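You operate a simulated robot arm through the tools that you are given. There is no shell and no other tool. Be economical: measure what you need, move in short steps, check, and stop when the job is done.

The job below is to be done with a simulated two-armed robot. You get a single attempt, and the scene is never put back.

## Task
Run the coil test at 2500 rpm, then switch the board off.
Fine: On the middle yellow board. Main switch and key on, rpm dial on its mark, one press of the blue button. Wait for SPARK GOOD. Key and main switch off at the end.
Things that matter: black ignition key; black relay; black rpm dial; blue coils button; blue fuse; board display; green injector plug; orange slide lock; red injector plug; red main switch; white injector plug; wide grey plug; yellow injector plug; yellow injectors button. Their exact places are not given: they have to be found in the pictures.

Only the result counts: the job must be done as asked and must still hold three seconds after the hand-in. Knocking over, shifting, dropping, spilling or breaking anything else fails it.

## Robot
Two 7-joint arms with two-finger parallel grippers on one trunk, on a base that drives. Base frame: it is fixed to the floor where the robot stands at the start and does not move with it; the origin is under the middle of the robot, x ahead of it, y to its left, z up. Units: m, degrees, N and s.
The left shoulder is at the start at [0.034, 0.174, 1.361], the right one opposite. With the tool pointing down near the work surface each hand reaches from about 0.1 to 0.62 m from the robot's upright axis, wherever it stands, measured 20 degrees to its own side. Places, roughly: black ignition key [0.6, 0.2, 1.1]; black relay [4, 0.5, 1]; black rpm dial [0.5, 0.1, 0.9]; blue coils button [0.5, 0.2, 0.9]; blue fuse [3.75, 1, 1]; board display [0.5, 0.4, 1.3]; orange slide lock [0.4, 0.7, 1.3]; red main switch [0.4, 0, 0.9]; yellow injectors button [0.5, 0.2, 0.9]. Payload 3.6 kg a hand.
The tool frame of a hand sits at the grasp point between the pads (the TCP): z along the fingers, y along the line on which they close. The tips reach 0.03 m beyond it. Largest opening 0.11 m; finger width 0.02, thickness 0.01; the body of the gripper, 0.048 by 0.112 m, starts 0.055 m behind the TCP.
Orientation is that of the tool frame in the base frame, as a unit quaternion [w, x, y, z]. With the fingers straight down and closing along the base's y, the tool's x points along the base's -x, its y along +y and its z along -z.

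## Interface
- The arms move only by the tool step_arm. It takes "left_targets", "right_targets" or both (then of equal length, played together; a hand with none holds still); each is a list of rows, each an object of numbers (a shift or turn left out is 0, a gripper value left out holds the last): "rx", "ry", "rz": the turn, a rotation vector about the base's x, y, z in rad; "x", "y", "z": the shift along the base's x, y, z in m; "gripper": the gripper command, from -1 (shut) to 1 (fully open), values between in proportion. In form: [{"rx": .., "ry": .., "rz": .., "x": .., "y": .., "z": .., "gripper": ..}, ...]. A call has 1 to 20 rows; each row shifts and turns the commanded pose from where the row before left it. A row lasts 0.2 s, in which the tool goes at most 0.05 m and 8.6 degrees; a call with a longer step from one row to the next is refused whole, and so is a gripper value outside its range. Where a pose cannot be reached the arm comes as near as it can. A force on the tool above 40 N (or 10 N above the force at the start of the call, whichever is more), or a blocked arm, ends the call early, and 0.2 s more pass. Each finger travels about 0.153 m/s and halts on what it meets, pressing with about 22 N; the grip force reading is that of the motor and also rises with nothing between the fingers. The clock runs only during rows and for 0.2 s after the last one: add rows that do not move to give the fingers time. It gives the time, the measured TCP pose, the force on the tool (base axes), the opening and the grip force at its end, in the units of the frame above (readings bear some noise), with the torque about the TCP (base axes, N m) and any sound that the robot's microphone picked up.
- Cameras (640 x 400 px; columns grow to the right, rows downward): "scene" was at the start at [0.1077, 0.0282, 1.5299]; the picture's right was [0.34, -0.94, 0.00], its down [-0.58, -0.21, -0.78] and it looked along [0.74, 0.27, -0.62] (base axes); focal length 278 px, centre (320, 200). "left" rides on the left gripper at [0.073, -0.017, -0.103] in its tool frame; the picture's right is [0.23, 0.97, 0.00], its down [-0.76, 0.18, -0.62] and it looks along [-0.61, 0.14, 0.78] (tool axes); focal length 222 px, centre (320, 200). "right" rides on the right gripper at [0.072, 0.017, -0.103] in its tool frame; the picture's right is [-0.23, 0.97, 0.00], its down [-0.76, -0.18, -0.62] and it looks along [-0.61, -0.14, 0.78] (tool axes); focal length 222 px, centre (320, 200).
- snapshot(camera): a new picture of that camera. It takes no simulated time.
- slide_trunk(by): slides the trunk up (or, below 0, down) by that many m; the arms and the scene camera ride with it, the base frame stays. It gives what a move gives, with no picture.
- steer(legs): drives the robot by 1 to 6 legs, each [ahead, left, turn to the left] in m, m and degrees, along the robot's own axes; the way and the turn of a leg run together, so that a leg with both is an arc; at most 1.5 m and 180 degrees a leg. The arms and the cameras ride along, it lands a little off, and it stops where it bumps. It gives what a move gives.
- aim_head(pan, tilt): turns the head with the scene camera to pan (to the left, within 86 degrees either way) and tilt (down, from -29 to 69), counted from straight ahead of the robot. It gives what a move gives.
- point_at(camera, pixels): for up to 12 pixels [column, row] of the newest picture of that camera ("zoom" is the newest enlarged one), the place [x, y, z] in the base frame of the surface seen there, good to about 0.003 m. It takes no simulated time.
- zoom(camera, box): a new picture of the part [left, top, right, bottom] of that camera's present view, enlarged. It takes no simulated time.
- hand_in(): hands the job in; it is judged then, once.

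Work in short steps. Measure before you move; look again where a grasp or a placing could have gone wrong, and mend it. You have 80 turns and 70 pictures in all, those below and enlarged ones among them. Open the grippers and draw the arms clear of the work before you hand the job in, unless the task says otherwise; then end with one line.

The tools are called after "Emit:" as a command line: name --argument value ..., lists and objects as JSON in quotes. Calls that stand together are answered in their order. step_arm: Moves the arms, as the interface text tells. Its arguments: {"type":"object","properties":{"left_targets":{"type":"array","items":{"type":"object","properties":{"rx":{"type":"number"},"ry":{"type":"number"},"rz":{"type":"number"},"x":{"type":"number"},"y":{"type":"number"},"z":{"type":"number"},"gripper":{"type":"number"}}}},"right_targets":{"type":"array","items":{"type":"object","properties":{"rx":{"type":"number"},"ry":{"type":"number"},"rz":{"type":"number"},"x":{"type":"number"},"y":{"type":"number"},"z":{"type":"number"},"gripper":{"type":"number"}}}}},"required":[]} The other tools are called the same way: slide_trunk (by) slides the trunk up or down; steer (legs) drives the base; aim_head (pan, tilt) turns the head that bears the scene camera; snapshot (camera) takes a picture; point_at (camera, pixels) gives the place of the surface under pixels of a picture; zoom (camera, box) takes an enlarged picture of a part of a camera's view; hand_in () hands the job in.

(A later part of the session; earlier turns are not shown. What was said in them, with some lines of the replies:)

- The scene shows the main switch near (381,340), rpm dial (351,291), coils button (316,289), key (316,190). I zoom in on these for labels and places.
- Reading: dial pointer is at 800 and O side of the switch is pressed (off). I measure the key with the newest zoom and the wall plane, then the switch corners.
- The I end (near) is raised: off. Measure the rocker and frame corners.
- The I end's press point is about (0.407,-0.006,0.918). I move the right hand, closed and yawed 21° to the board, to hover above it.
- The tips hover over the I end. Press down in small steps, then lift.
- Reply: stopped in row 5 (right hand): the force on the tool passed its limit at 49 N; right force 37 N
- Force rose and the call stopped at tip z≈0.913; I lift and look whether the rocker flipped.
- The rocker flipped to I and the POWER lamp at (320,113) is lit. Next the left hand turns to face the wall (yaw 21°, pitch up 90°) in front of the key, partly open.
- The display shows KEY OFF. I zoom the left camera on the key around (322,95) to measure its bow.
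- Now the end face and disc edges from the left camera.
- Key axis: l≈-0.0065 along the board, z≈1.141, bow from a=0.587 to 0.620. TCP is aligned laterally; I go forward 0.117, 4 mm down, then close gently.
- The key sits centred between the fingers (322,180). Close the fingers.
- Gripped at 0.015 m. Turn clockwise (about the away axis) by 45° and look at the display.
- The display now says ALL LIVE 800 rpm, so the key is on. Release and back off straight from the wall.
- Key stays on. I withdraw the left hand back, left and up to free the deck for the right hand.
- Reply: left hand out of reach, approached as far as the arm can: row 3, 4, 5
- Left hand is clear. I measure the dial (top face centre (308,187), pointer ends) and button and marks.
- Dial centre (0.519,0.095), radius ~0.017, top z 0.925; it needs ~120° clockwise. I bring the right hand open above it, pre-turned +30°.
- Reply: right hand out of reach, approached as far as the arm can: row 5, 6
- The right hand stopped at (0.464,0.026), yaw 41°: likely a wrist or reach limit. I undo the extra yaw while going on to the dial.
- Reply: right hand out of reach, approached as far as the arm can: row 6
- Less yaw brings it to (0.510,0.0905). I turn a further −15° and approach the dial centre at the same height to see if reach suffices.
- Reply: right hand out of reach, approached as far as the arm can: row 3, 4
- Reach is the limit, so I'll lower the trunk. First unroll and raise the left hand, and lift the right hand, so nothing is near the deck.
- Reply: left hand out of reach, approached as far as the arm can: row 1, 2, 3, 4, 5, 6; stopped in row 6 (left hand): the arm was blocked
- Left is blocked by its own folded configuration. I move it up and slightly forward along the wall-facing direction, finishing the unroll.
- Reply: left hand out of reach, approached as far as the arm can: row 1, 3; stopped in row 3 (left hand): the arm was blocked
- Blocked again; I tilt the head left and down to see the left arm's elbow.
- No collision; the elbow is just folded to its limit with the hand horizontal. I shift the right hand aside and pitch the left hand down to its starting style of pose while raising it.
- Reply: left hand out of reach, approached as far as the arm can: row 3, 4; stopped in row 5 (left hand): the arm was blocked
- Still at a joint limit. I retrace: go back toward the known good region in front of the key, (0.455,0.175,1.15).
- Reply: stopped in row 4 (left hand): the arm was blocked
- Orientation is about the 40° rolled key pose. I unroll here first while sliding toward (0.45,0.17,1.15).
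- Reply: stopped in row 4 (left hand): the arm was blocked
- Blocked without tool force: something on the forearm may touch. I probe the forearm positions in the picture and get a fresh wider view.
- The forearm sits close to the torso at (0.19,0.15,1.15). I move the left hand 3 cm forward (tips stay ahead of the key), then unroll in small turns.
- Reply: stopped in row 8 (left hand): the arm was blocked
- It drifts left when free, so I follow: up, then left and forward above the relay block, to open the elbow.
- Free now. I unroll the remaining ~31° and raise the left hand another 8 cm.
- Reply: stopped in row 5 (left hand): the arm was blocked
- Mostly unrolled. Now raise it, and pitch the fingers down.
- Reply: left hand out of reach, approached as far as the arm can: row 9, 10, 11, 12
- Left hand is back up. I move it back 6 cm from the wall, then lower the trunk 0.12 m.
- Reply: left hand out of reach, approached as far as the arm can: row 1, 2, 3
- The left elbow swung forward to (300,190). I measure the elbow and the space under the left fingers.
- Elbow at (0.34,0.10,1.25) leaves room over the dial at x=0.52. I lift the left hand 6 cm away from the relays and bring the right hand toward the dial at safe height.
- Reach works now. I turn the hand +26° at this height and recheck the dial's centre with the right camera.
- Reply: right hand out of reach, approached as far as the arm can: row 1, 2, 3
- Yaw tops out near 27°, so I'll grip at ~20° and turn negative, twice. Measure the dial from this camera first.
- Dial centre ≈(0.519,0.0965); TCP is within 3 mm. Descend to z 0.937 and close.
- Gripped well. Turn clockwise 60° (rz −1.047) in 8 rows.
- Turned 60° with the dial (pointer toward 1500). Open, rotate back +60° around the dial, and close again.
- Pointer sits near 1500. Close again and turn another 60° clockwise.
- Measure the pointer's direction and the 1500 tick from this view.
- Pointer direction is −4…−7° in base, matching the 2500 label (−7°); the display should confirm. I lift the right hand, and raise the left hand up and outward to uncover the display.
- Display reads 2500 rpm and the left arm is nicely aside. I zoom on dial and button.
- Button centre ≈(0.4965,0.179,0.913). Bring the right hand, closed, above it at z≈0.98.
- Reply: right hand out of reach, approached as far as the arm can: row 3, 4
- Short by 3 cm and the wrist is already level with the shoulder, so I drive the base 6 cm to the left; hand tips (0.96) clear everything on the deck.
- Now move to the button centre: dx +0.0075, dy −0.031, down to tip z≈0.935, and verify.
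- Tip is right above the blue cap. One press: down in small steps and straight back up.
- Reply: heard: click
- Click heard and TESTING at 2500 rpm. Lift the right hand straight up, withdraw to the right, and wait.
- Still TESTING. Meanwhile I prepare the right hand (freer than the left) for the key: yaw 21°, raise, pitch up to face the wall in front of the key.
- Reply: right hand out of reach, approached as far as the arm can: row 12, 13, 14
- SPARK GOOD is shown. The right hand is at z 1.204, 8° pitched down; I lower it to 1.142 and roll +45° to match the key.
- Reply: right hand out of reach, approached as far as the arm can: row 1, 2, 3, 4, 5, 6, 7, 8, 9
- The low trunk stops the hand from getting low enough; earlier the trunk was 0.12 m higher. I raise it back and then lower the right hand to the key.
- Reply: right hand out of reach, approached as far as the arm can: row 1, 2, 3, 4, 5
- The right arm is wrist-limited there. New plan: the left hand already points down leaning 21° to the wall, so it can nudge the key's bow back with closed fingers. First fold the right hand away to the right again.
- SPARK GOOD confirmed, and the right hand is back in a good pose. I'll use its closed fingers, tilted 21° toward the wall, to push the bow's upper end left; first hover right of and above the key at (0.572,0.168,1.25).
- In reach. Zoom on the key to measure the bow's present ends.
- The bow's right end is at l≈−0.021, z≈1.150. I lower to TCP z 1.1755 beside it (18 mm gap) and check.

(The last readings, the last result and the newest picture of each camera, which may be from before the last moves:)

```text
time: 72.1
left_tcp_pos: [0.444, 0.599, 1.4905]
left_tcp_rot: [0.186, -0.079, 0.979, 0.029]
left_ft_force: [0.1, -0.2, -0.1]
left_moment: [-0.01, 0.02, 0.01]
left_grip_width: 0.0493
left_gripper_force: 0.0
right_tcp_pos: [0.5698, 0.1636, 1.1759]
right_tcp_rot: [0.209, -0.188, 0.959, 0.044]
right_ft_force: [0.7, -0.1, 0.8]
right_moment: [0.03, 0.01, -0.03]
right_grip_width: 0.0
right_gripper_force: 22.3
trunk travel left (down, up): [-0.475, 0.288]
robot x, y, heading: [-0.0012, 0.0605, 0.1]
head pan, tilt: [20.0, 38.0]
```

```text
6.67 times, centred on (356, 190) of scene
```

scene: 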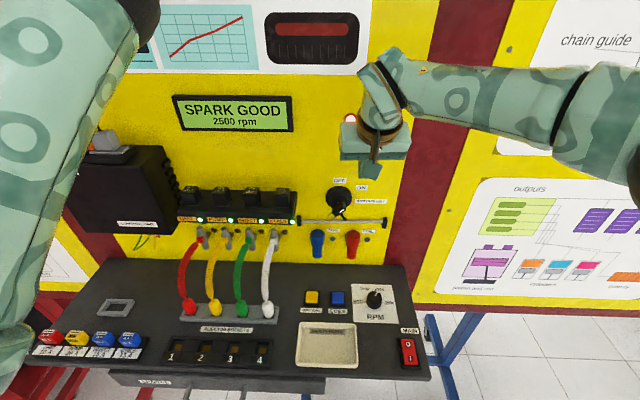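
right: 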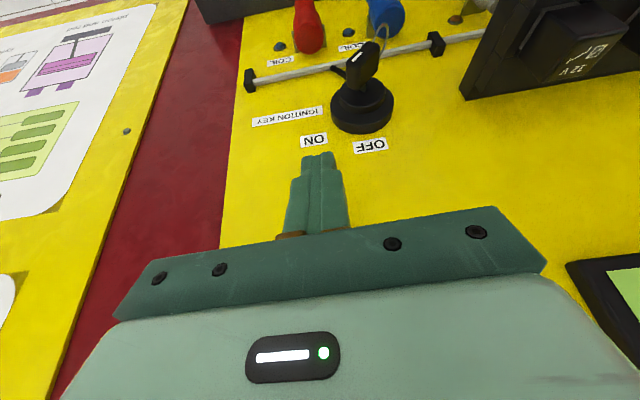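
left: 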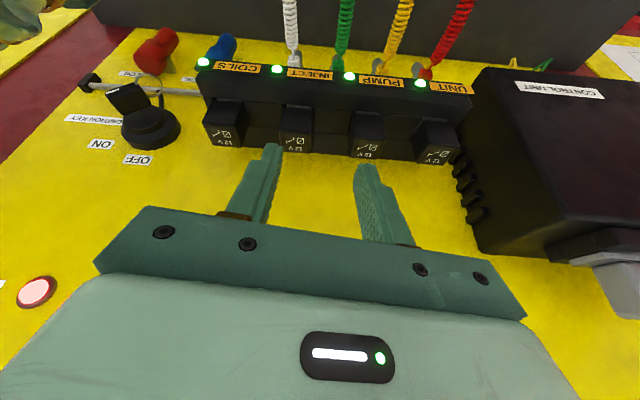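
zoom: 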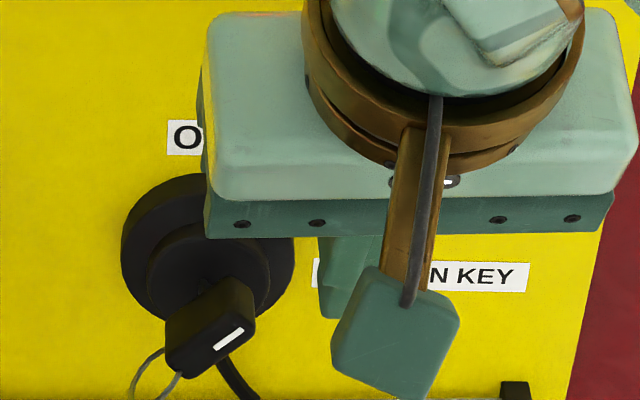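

Well placed to the right of the bow. Push left along the board by 0.030 m in small rows.

Emit:
step_arm --right_targets '[{"x": -0.00215, "y": 0.0056}, {"x": -0.00215, "y": 0.0056}, {"x": -0.00215, "y": 0.0056}, {"x": -0.00215, "y": 0.0056}, {"x": -0.00215, "y": 0.0056}, {}]'

Emit:
snapshot --camera "scene"

```text
time: 73.5
left_tcp_pos: [0.4433, 0.5904, 1.4922]
left_tcp_rot: [0.185, -0.077, 0.979, 0.03]
left_ft_force: [0.2, -0.6, 0.0]
left_moment: [-0.01, -0.01, 0.02]
left_grip_width: 0.0494
left_gripper_force: 0.0
right_tcp_pos: [0.5628, 0.1848, 1.1787]
right_tcp_rot: [0.212, -0.184, 0.959, 0.044]
right_ft_force: [9.0, -28.4, 22.7]
right_moment: [-0.5, -0.43, -0.29]
right_grip_width: 0.0
right_gripper_force: 21.6
trunk travel left (down, up): [-0.475, 0.288]
robot x, y, heading: [-0.0011, 0.0593, 0.1]
head pan, tilt: [20.0, 38.0]
```

```text
10 pictures are left
```

scene: 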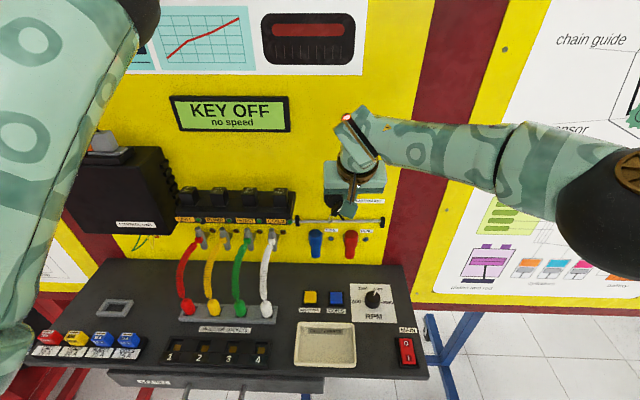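

KEY OFF. Retreat to the right and up, then look at the key and the display.

Emit:
step_arm --right_targets '[{"x": 0.0043, "y": -0.0112}, {"x": 0.0043, "y": -0.0112}, {"z": 0.03}, {"z": 0.04}, {"x": -0.025, "y": -0.03, "z": 0.02}, {"x": -0.025, "y": -0.035}, {"x": -0.025, "y": -0.035}, {"x": -0.01, "y": -0.035}, {}]'

Emit:
zoom --camera "scene" --box '[160, 80, 400, 230]'

```text
time: 75.5
left_tcp_pos: [0.4431, 0.5995, 1.4903]
left_tcp_rot: [0.186, -0.08, 0.979, 0.028]
left_ft_force: [-0.5, -0.4, -0.3]
left_moment: [-0.02, 0.02, 0.0]
left_grip_width: 0.0493
left_gripper_force: 0.1
right_tcp_pos: [0.4818, 0.0364, 1.2669]
right_tcp_rot: [0.209, -0.187, 0.959, 0.044]
right_ft_force: [0.7, -0.5, -0.1]
right_moment: [-0.02, -0.01, -0.04]
right_grip_width: 0.0
right_gripper_force: 22.3
trunk travel left (down, up): [-0.475, 0.288]
robot x, y, heading: [0.0028, 0.056, -0.2]
head pan, tilt: [20.0, 38.0]
```

```text
2.67 times, centred on (280, 155) of scene
```

zoom: 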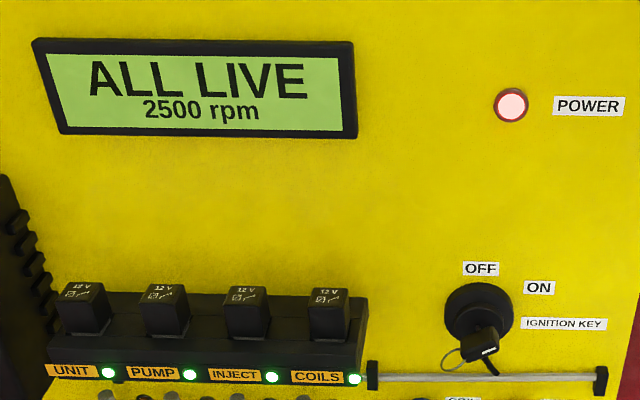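

It sprang back to ON: the tip sat too high and rode on the bow's top. I go back beside the key but 12 mm lower, so the flat finger side pushes the corner.

Emit:
step_arm --right_targets '[{"x": 0.022, "y": 0.0318, "z": -0.004}, {"x": 0.022, "y": 0.0318, "z": -0.004}, {"x": 0.022, "y": 0.0318, "z": -0.004}, {"x": 0.022, "y": 0.0318, "z": -0.004}, {}, {"z": -0.035}, {"z": -0.03}, {"z": -0.022}, {}]'

```text
time: 77.5
left_tcp_pos: [0.4429, 0.5976, 1.4912]
left_tcp_rot: [0.185, -0.079, 0.979, 0.029]
left_ft_force: [0.0, 0.2, -0.5]
left_moment: [0.0, 0.0, 0.0]
left_grip_width: 0.0495
left_gripper_force: 0.1
right_tcp_pos: [0.5713, 0.1633, 1.1602]
right_tcp_rot: [0.209, -0.187, 0.959, 0.044]
right_ft_force: [1.0, -0.2, -0.4]
right_moment: [0.01, -0.02, -0.02]
right_grip_width: 0.0
right_gripper_force: 22.4
trunk travel left (down, up): [-0.475, 0.288]
robot x, y, heading: [-0.0008, 0.0561, 0.0]
head pan, tilt: [20.0, 38.0]
```

Now at z 1.160. Push left 0.036 m in small rows.

Emit:
step_arm --right_targets '[{"x": -0.0025, "y": 0.0065}, {"x": -0.0025, "y": 0.0065}, {"x": -0.0021, "y": 0.0056}, {"x": -0.0021, "y": 0.0056}, {"x": -0.0018, "y": 0.0047}, {"x": -0.0018, "y": 0.0047}, {}]'

```text
time: 78.9
left_tcp_pos: [0.4431, 0.594, 1.491]
left_tcp_rot: [0.186, -0.076, 0.979, 0.028]
left_ft_force: [0.6, 1.0, 0.1]
left_moment: [-0.01, 0.0, -0.03]
left_grip_width: 0.0496
left_gripper_force: 0.1
right_tcp_pos: [0.5642, 0.1828, 1.1623]
right_tcp_rot: [0.211, -0.176, 0.961, 0.037]
right_ft_force: [-4.4, -24.6, 2.6]
right_moment: [-0.46, 0.11, -0.27]
right_grip_width: 0.0
right_gripper_force: 22.1
trunk travel left (down, up): [-0.475, 0.288]
robot x, y, heading: [-0.0003, 0.0611, -0.2]
head pan, tilt: [20.0, 38.0]
stopped in row 6 (right hand): the force on the tool passed its limit at 42 N (the readings are from after the stop); the commanded pose is now the measured one
```

Contact at the corner has too little lever; the detent held. I'll instead grip the bow along its length: retreat right and up, roll the right hand +48° about the wall normal so it comes from the upper right, and open.

Emit:
step_arm --right_targets '[{"x": 0.0072, "y": -0.0187}, {"x": 0.005, "y": -0.013, "z": 0.03}, {"x": 0.0113, "y": -0.03, "z": 0.03}, {"rx": 0.1305, "ry": 0.05, "gripper": -0.1}, {"rx": 0.1305, "ry": 0.05}, {"rx": 0.1305, "ry": 0.05}, {"rx": 0.1305, "ry": 0.05}, {"rx": 0.1305, "ry": 0.05}, {"rx": 0.1305, "ry": 0.05}, {}]'

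Emit:
snapshot --camera "scene"

```text
time: 81.1
left_tcp_pos: [0.4452, 0.5959, 1.4899]
left_tcp_rot: [0.186, -0.077, 0.979, 0.027]
left_ft_force: [-0.8, 0.6, 0.3]
left_moment: [-0.01, 0.01, 0.01]
left_grip_width: 0.0495
left_gripper_force: 0.2
right_tcp_pos: [0.5869, 0.1257, 1.2236]
right_tcp_rot: [0.122, -0.079, 0.892, 0.428]
right_ft_force: [0.8, -0.7, 0.1]
right_moment: [0.02, 0.02, 0.01]
right_grip_width: 0.0493
right_gripper_force: 0.1
trunk travel left (down, up): [-0.475, 0.288]
robot x, y, heading: [0.0038, 0.0596, -0.5]
head pan, tilt: [20.0, 38.0]
```

```text
8 pictures are left
```

scene: 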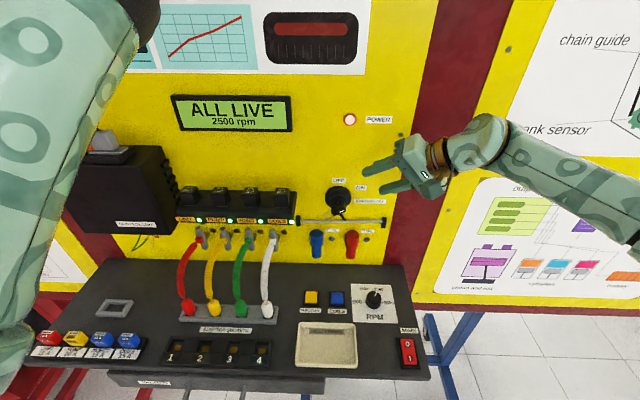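

The hand points along the bow from the upper right. Advance to straddle the bow, target TCP l −0.023, z 1.156.

Emit:
step_arm --right_targets '[{"x": -0.0052, "y": 0.013, "z": -0.0136}, {"x": -0.0052, "y": 0.013, "z": -0.0136}, {"x": -0.0052, "y": 0.013, "z": -0.0136}, {"x": -0.0052, "y": 0.013, "z": -0.0136}, {"x": -0.0052, "y": 0.013, "z": -0.0136}, {}]'

Emit:
zoom --camera "scene" --box '[308, 160, 404, 220]'

```text
time: 82.5
left_tcp_pos: [0.4456, 0.5952, 1.4913]
left_tcp_rot: [0.186, -0.077, 0.979, 0.028]
left_ft_force: [0.9, 0.0, 0.6]
left_moment: [-0.02, 0.0, -0.01]
left_grip_width: 0.0495
left_gripper_force: 0.0
right_tcp_pos: [0.5615, 0.1917, 1.1553]
right_tcp_rot: [0.121, -0.079, 0.892, 0.427]
right_ft_force: [-0.3, 0.6, 0.4]
right_moment: [0.0, -0.02, 0.01]
right_grip_width: 0.0493
right_gripper_force: 0.1
trunk travel left (down, up): [-0.475, 0.288]
robot x, y, heading: [-0.0015, 0.0582, -0.3]
head pan, tilt: [20.0, 38.0]
```

```text
6.67 times, centred on (356, 190) of scene
```

zoom: 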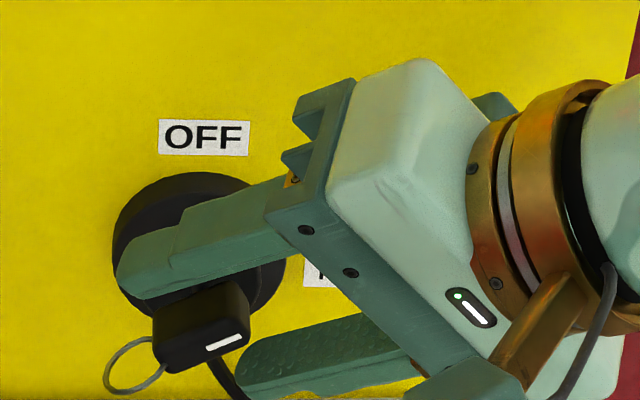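

The bow is between the fingers. Close.

Emit:
step_arm --right_targets '[{"gripper": -0.4}, {"gripper": -0.7}, {"gripper": -1}, {}]'

```text
time: 83.5
left_tcp_pos: [0.4465, 0.5953, 1.4904]
left_tcp_rot: [0.186, -0.077, 0.979, 0.027]
left_ft_force: [-0.7, -0.7, 0.2]
left_moment: [0.0, 0.01, -0.01]
left_grip_width: 0.0495
left_gripper_force: 0.0
right_tcp_pos: [0.5604, 0.1924, 1.1539]
right_tcp_rot: [0.122, -0.078, 0.892, 0.428]
right_ft_force: [1.0, -1.0, 2.0]
right_moment: [-0.26, 1.06, -0.63]
right_grip_width: 0.0145
right_gripper_force: 45.3
trunk travel left (down, up): [-0.475, 0.288]
robot x, y, heading: [0.0002, 0.0617, -0.1]
head pan, tilt: [20.0, 38.0]
```

Gripped at 14.5 mm. Turn counter-clockwise 48° (plus 4°) on an arc about the key axis.

Emit:
step_arm --right_targets '[{"rx": -0.1305, "ry": -0.05, "x": -0.0008, "y": 0.0021, "z": 0.0021}, {"rx": -0.1305, "ry": -0.05, "x": -0.0009, "y": 0.0023, "z": 0.0018}, {"rx": -0.1305, "ry": -0.05, "x": -0.001, "y": 0.0025, "z": 0.0014}, {"rx": -0.1305, "ry": -0.05, "x": -0.001, "y": 0.0027, "z": 0.0011}, {"rx": -0.1305, "ry": -0.05, "x": -0.0011, "y": 0.0028, "z": 0.0006}, {"rx": -0.1305, "ry": -0.05, "x": -0.0011, "y": 0.0029, "z": 0.0002}, {"rx": -0.065, "ry": -0.025, "x": -0.0005, "y": 0.0013}, {}]'

Emit:
snapshot --camera "scene"

```text
time: 85.3
left_tcp_pos: [0.4447, 0.5962, 1.4902]
left_tcp_rot: [0.186, -0.076, 0.979, 0.027]
left_ft_force: [0.3, 0.0, 0.2]
left_moment: [0.0, -0.02, -0.01]
left_grip_width: 0.0495
left_gripper_force: 0.1
right_tcp_pos: [0.5559, 0.2083, 1.163]
right_tcp_rot: [0.218, -0.187, 0.958, 0.005]
right_ft_force: [4.7, 4.8, 13.9]
right_moment: [1.28, 0.4, -0.53]
right_grip_width: 0.0152
right_gripper_force: 45.1
trunk travel left (down, up): [-0.475, 0.288]
robot x, y, heading: [-0.001, 0.0612, -0.3]
head pan, tilt: [20.0, 38.0]
```

```text
6 pictures are left
```

scene: 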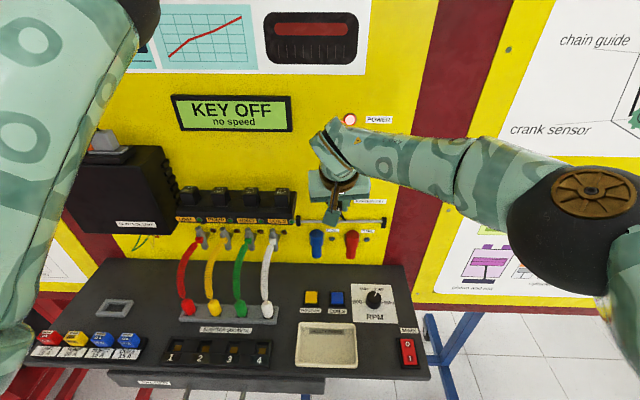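

KEY OFF with the hand now vertical. Open, lift straight along the bow and move away to the right, then check.

Emit:
step_arm --right_targets '[{"gripper": -0.5}, {"gripper": -0.1}, {}, {"z": 0.03, "x": -0.011, "y": -0.004}, {"z": 0.04, "x": -0.015, "y": -0.006}, {"x": -0.025, "y": -0.035, "z": 0.01, "gripper": -1}, {"x": -0.025, "y": -0.035}, {"x": -0.025, "y": -0.035}, {"x": -0.02, "y": -0.035}, {}]'

Emit:
zoom --camera "scene" --box '[160, 80, 400, 230]'

```text
time: 87.5
left_tcp_pos: [0.4452, 0.5967, 1.4892]
left_tcp_rot: [0.185, -0.077, 0.979, 0.028]
left_ft_force: [-0.7, -0.3, -0.6]
left_moment: [0.02, 0.02, 0.02]
left_grip_width: 0.0493
left_gripper_force: 0.1
right_tcp_pos: [0.4345, 0.0588, 1.2413]
right_tcp_rot: [0.217, -0.188, 0.958, 0.007]
right_ft_force: [0.1, -0.4, -0.4]
right_moment: [0.0, 0.01, -0.03]
right_grip_width: 0.0003
right_gripper_force: 22.5
trunk travel left (down, up): [-0.475, 0.288]
robot x, y, heading: [0.0014, 0.0616, -0.2]
head pan, tilt: [20.0, 38.0]
```

```text
2.67 times, centred on (280, 155) of scene
```

zoom: 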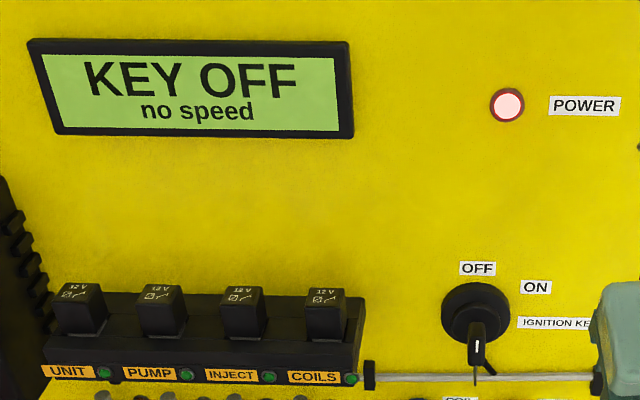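

Key stays OFF. Now the main switch: level the hand and hover above the O end at (0.4395,0.0055).

Emit:
step_arm --right_targets '[{"rx": -0.0327, "ry": 0.142, "x": 0.0008, "y": -0.0089, "z": -0.0427}, {"rx": -0.0327, "ry": 0.142, "x": 0.0008, "y": -0.0089, "z": -0.0427}, {"rx": -0.0327, "ry": 0.142, "x": 0.0008, "y": -0.0089, "z": -0.0427}, {"x": 0.0008, "y": -0.0089, "z": -0.0427}, {"x": 0.0008, "y": -0.0089, "z": -0.0427}, {"x": 0.0008, "y": -0.0089, "z": -0.0427}, {}]'

Emit:
zoom --camera "scene" --box '[340, 270, 468, 350]'

```text
time: 89.1
left_tcp_pos: [0.4452, 0.5964, 1.4905]
left_tcp_rot: [0.186, -0.078, 0.979, 0.027]
left_ft_force: [1.2, -0.3, -0.5]
left_moment: [0.02, 0.04, -0.02]
left_grip_width: 0.0493
left_gripper_force: 0.0
right_tcp_pos: [0.4371, 0.0056, 0.9842]
right_tcp_rot: [0.001, -0.194, 0.981, -0.001]
right_ft_force: [-1.0, -0.4, -0.7]
right_moment: [-0.02, -0.01, 0.02]
right_grip_width: 0.0003
right_gripper_force: 21.5
trunk travel left (down, up): [-0.475, 0.288]
robot x, y, heading: [0.0003, 0.0606, -0.1]
head pan, tilt: [20.0, 38.0]
```

```text
5.00 times, centred on (404, 310) of scene
```

zoom: 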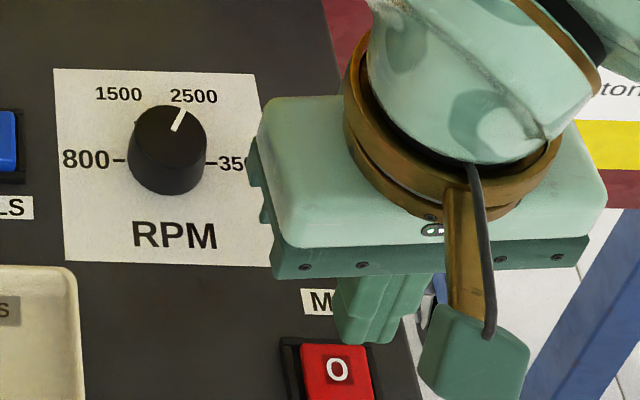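

Aligned over the O end. Press down in small steps.

Emit:
step_arm --right_targets '[{"x": 0.002, "z": -0.025}, {"z": -0.008}, {"z": -0.006}, {"z": -0.005}, {"z": -0.004}, {}]'

Emit:
step_arm --right_targets '[{"z": 0.03}, {"z": 0.045}, {"z": 0.045, "x": -0.01, "y": -0.015}, {"x": -0.02, "y": -0.045}, {"x": -0.02, "y": -0.045}, {"z": 0.03, "y": -0.03, "gripper": 0.5}, {}]'

Emit:
snapshot --camera "scene"

```text
time: 90.4
left_tcp_pos: [0.4433, 0.5948, 1.4908]
left_tcp_rot: [0.188, -0.077, 0.979, 0.028]
left_ft_force: [0.3, -0.9, -0.6]
left_moment: [-0.01, 0.01, 0.0]
left_grip_width: 0.0496
left_gripper_force: 0.1
right_tcp_pos: [0.4426, 0.0057, 0.9426]
right_tcp_rot: [0.004, -0.191, 0.982, 0.001]
right_ft_force: [-7.1, -3.0, 24.1]
right_moment: [-0.14, 0.48, 0.04]
right_grip_width: 0.0
right_gripper_force: 22.5
trunk travel left (down, up): [-0.475, 0.288]
robot x, y, heading: [0.002, 0.0557, -0.1]
head pan, tilt: [20.0, 38.0]
stopped in row 6 (right hand): the force on the tool passed its limit at 43 N (the readings are from after the stop); the commanded pose is now the measured one
```

```text
time: 92.0
left_tcp_pos: [0.4463, 0.5957, 1.4916]
left_tcp_rot: [0.186, -0.077, 0.979, 0.028]
left_ft_force: [0.4, 0.5, 0.3]
left_moment: [-0.02, 0.02, 0.01]
left_grip_width: 0.0494
left_gripper_force: 0.1
right_tcp_pos: [0.3926, -0.1283, 1.0904]
right_tcp_rot: [0.004, -0.192, 0.981, 0.0]
right_ft_force: [0.3, -0.6, 0.4]
right_moment: [-0.01, 0.02, 0.0]
right_grip_width: 0.0824
right_gripper_force: 0.0
trunk travel left (down, up): [-0.475, 0.288]
robot x, y, heading: [0.0003, 0.0539, -0.3]
head pan, tilt: [20.0, 38.0]
```

```text
3 pictures are left
```

scene: 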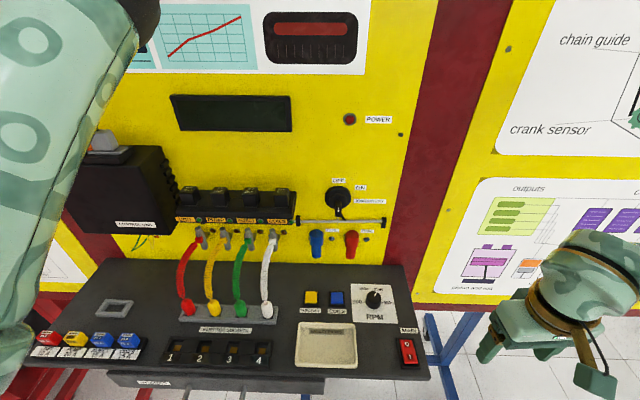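

The display is dark and the power lamp is out, key off, arms clear with grippers open. Nothing else looks disturbed, so I hand in.

Emit:
hand_in

```text
The job is handed in.
```

I ran the coil test at 2500 rpm with one press of the blue button and waited until the display showed SPARK GOOD. The key and main switch are now off, and the board is dark. While I was turning the key off after the test, it sprang back to on once (ALL LIVE at 2500 rpm) and held on the later try.
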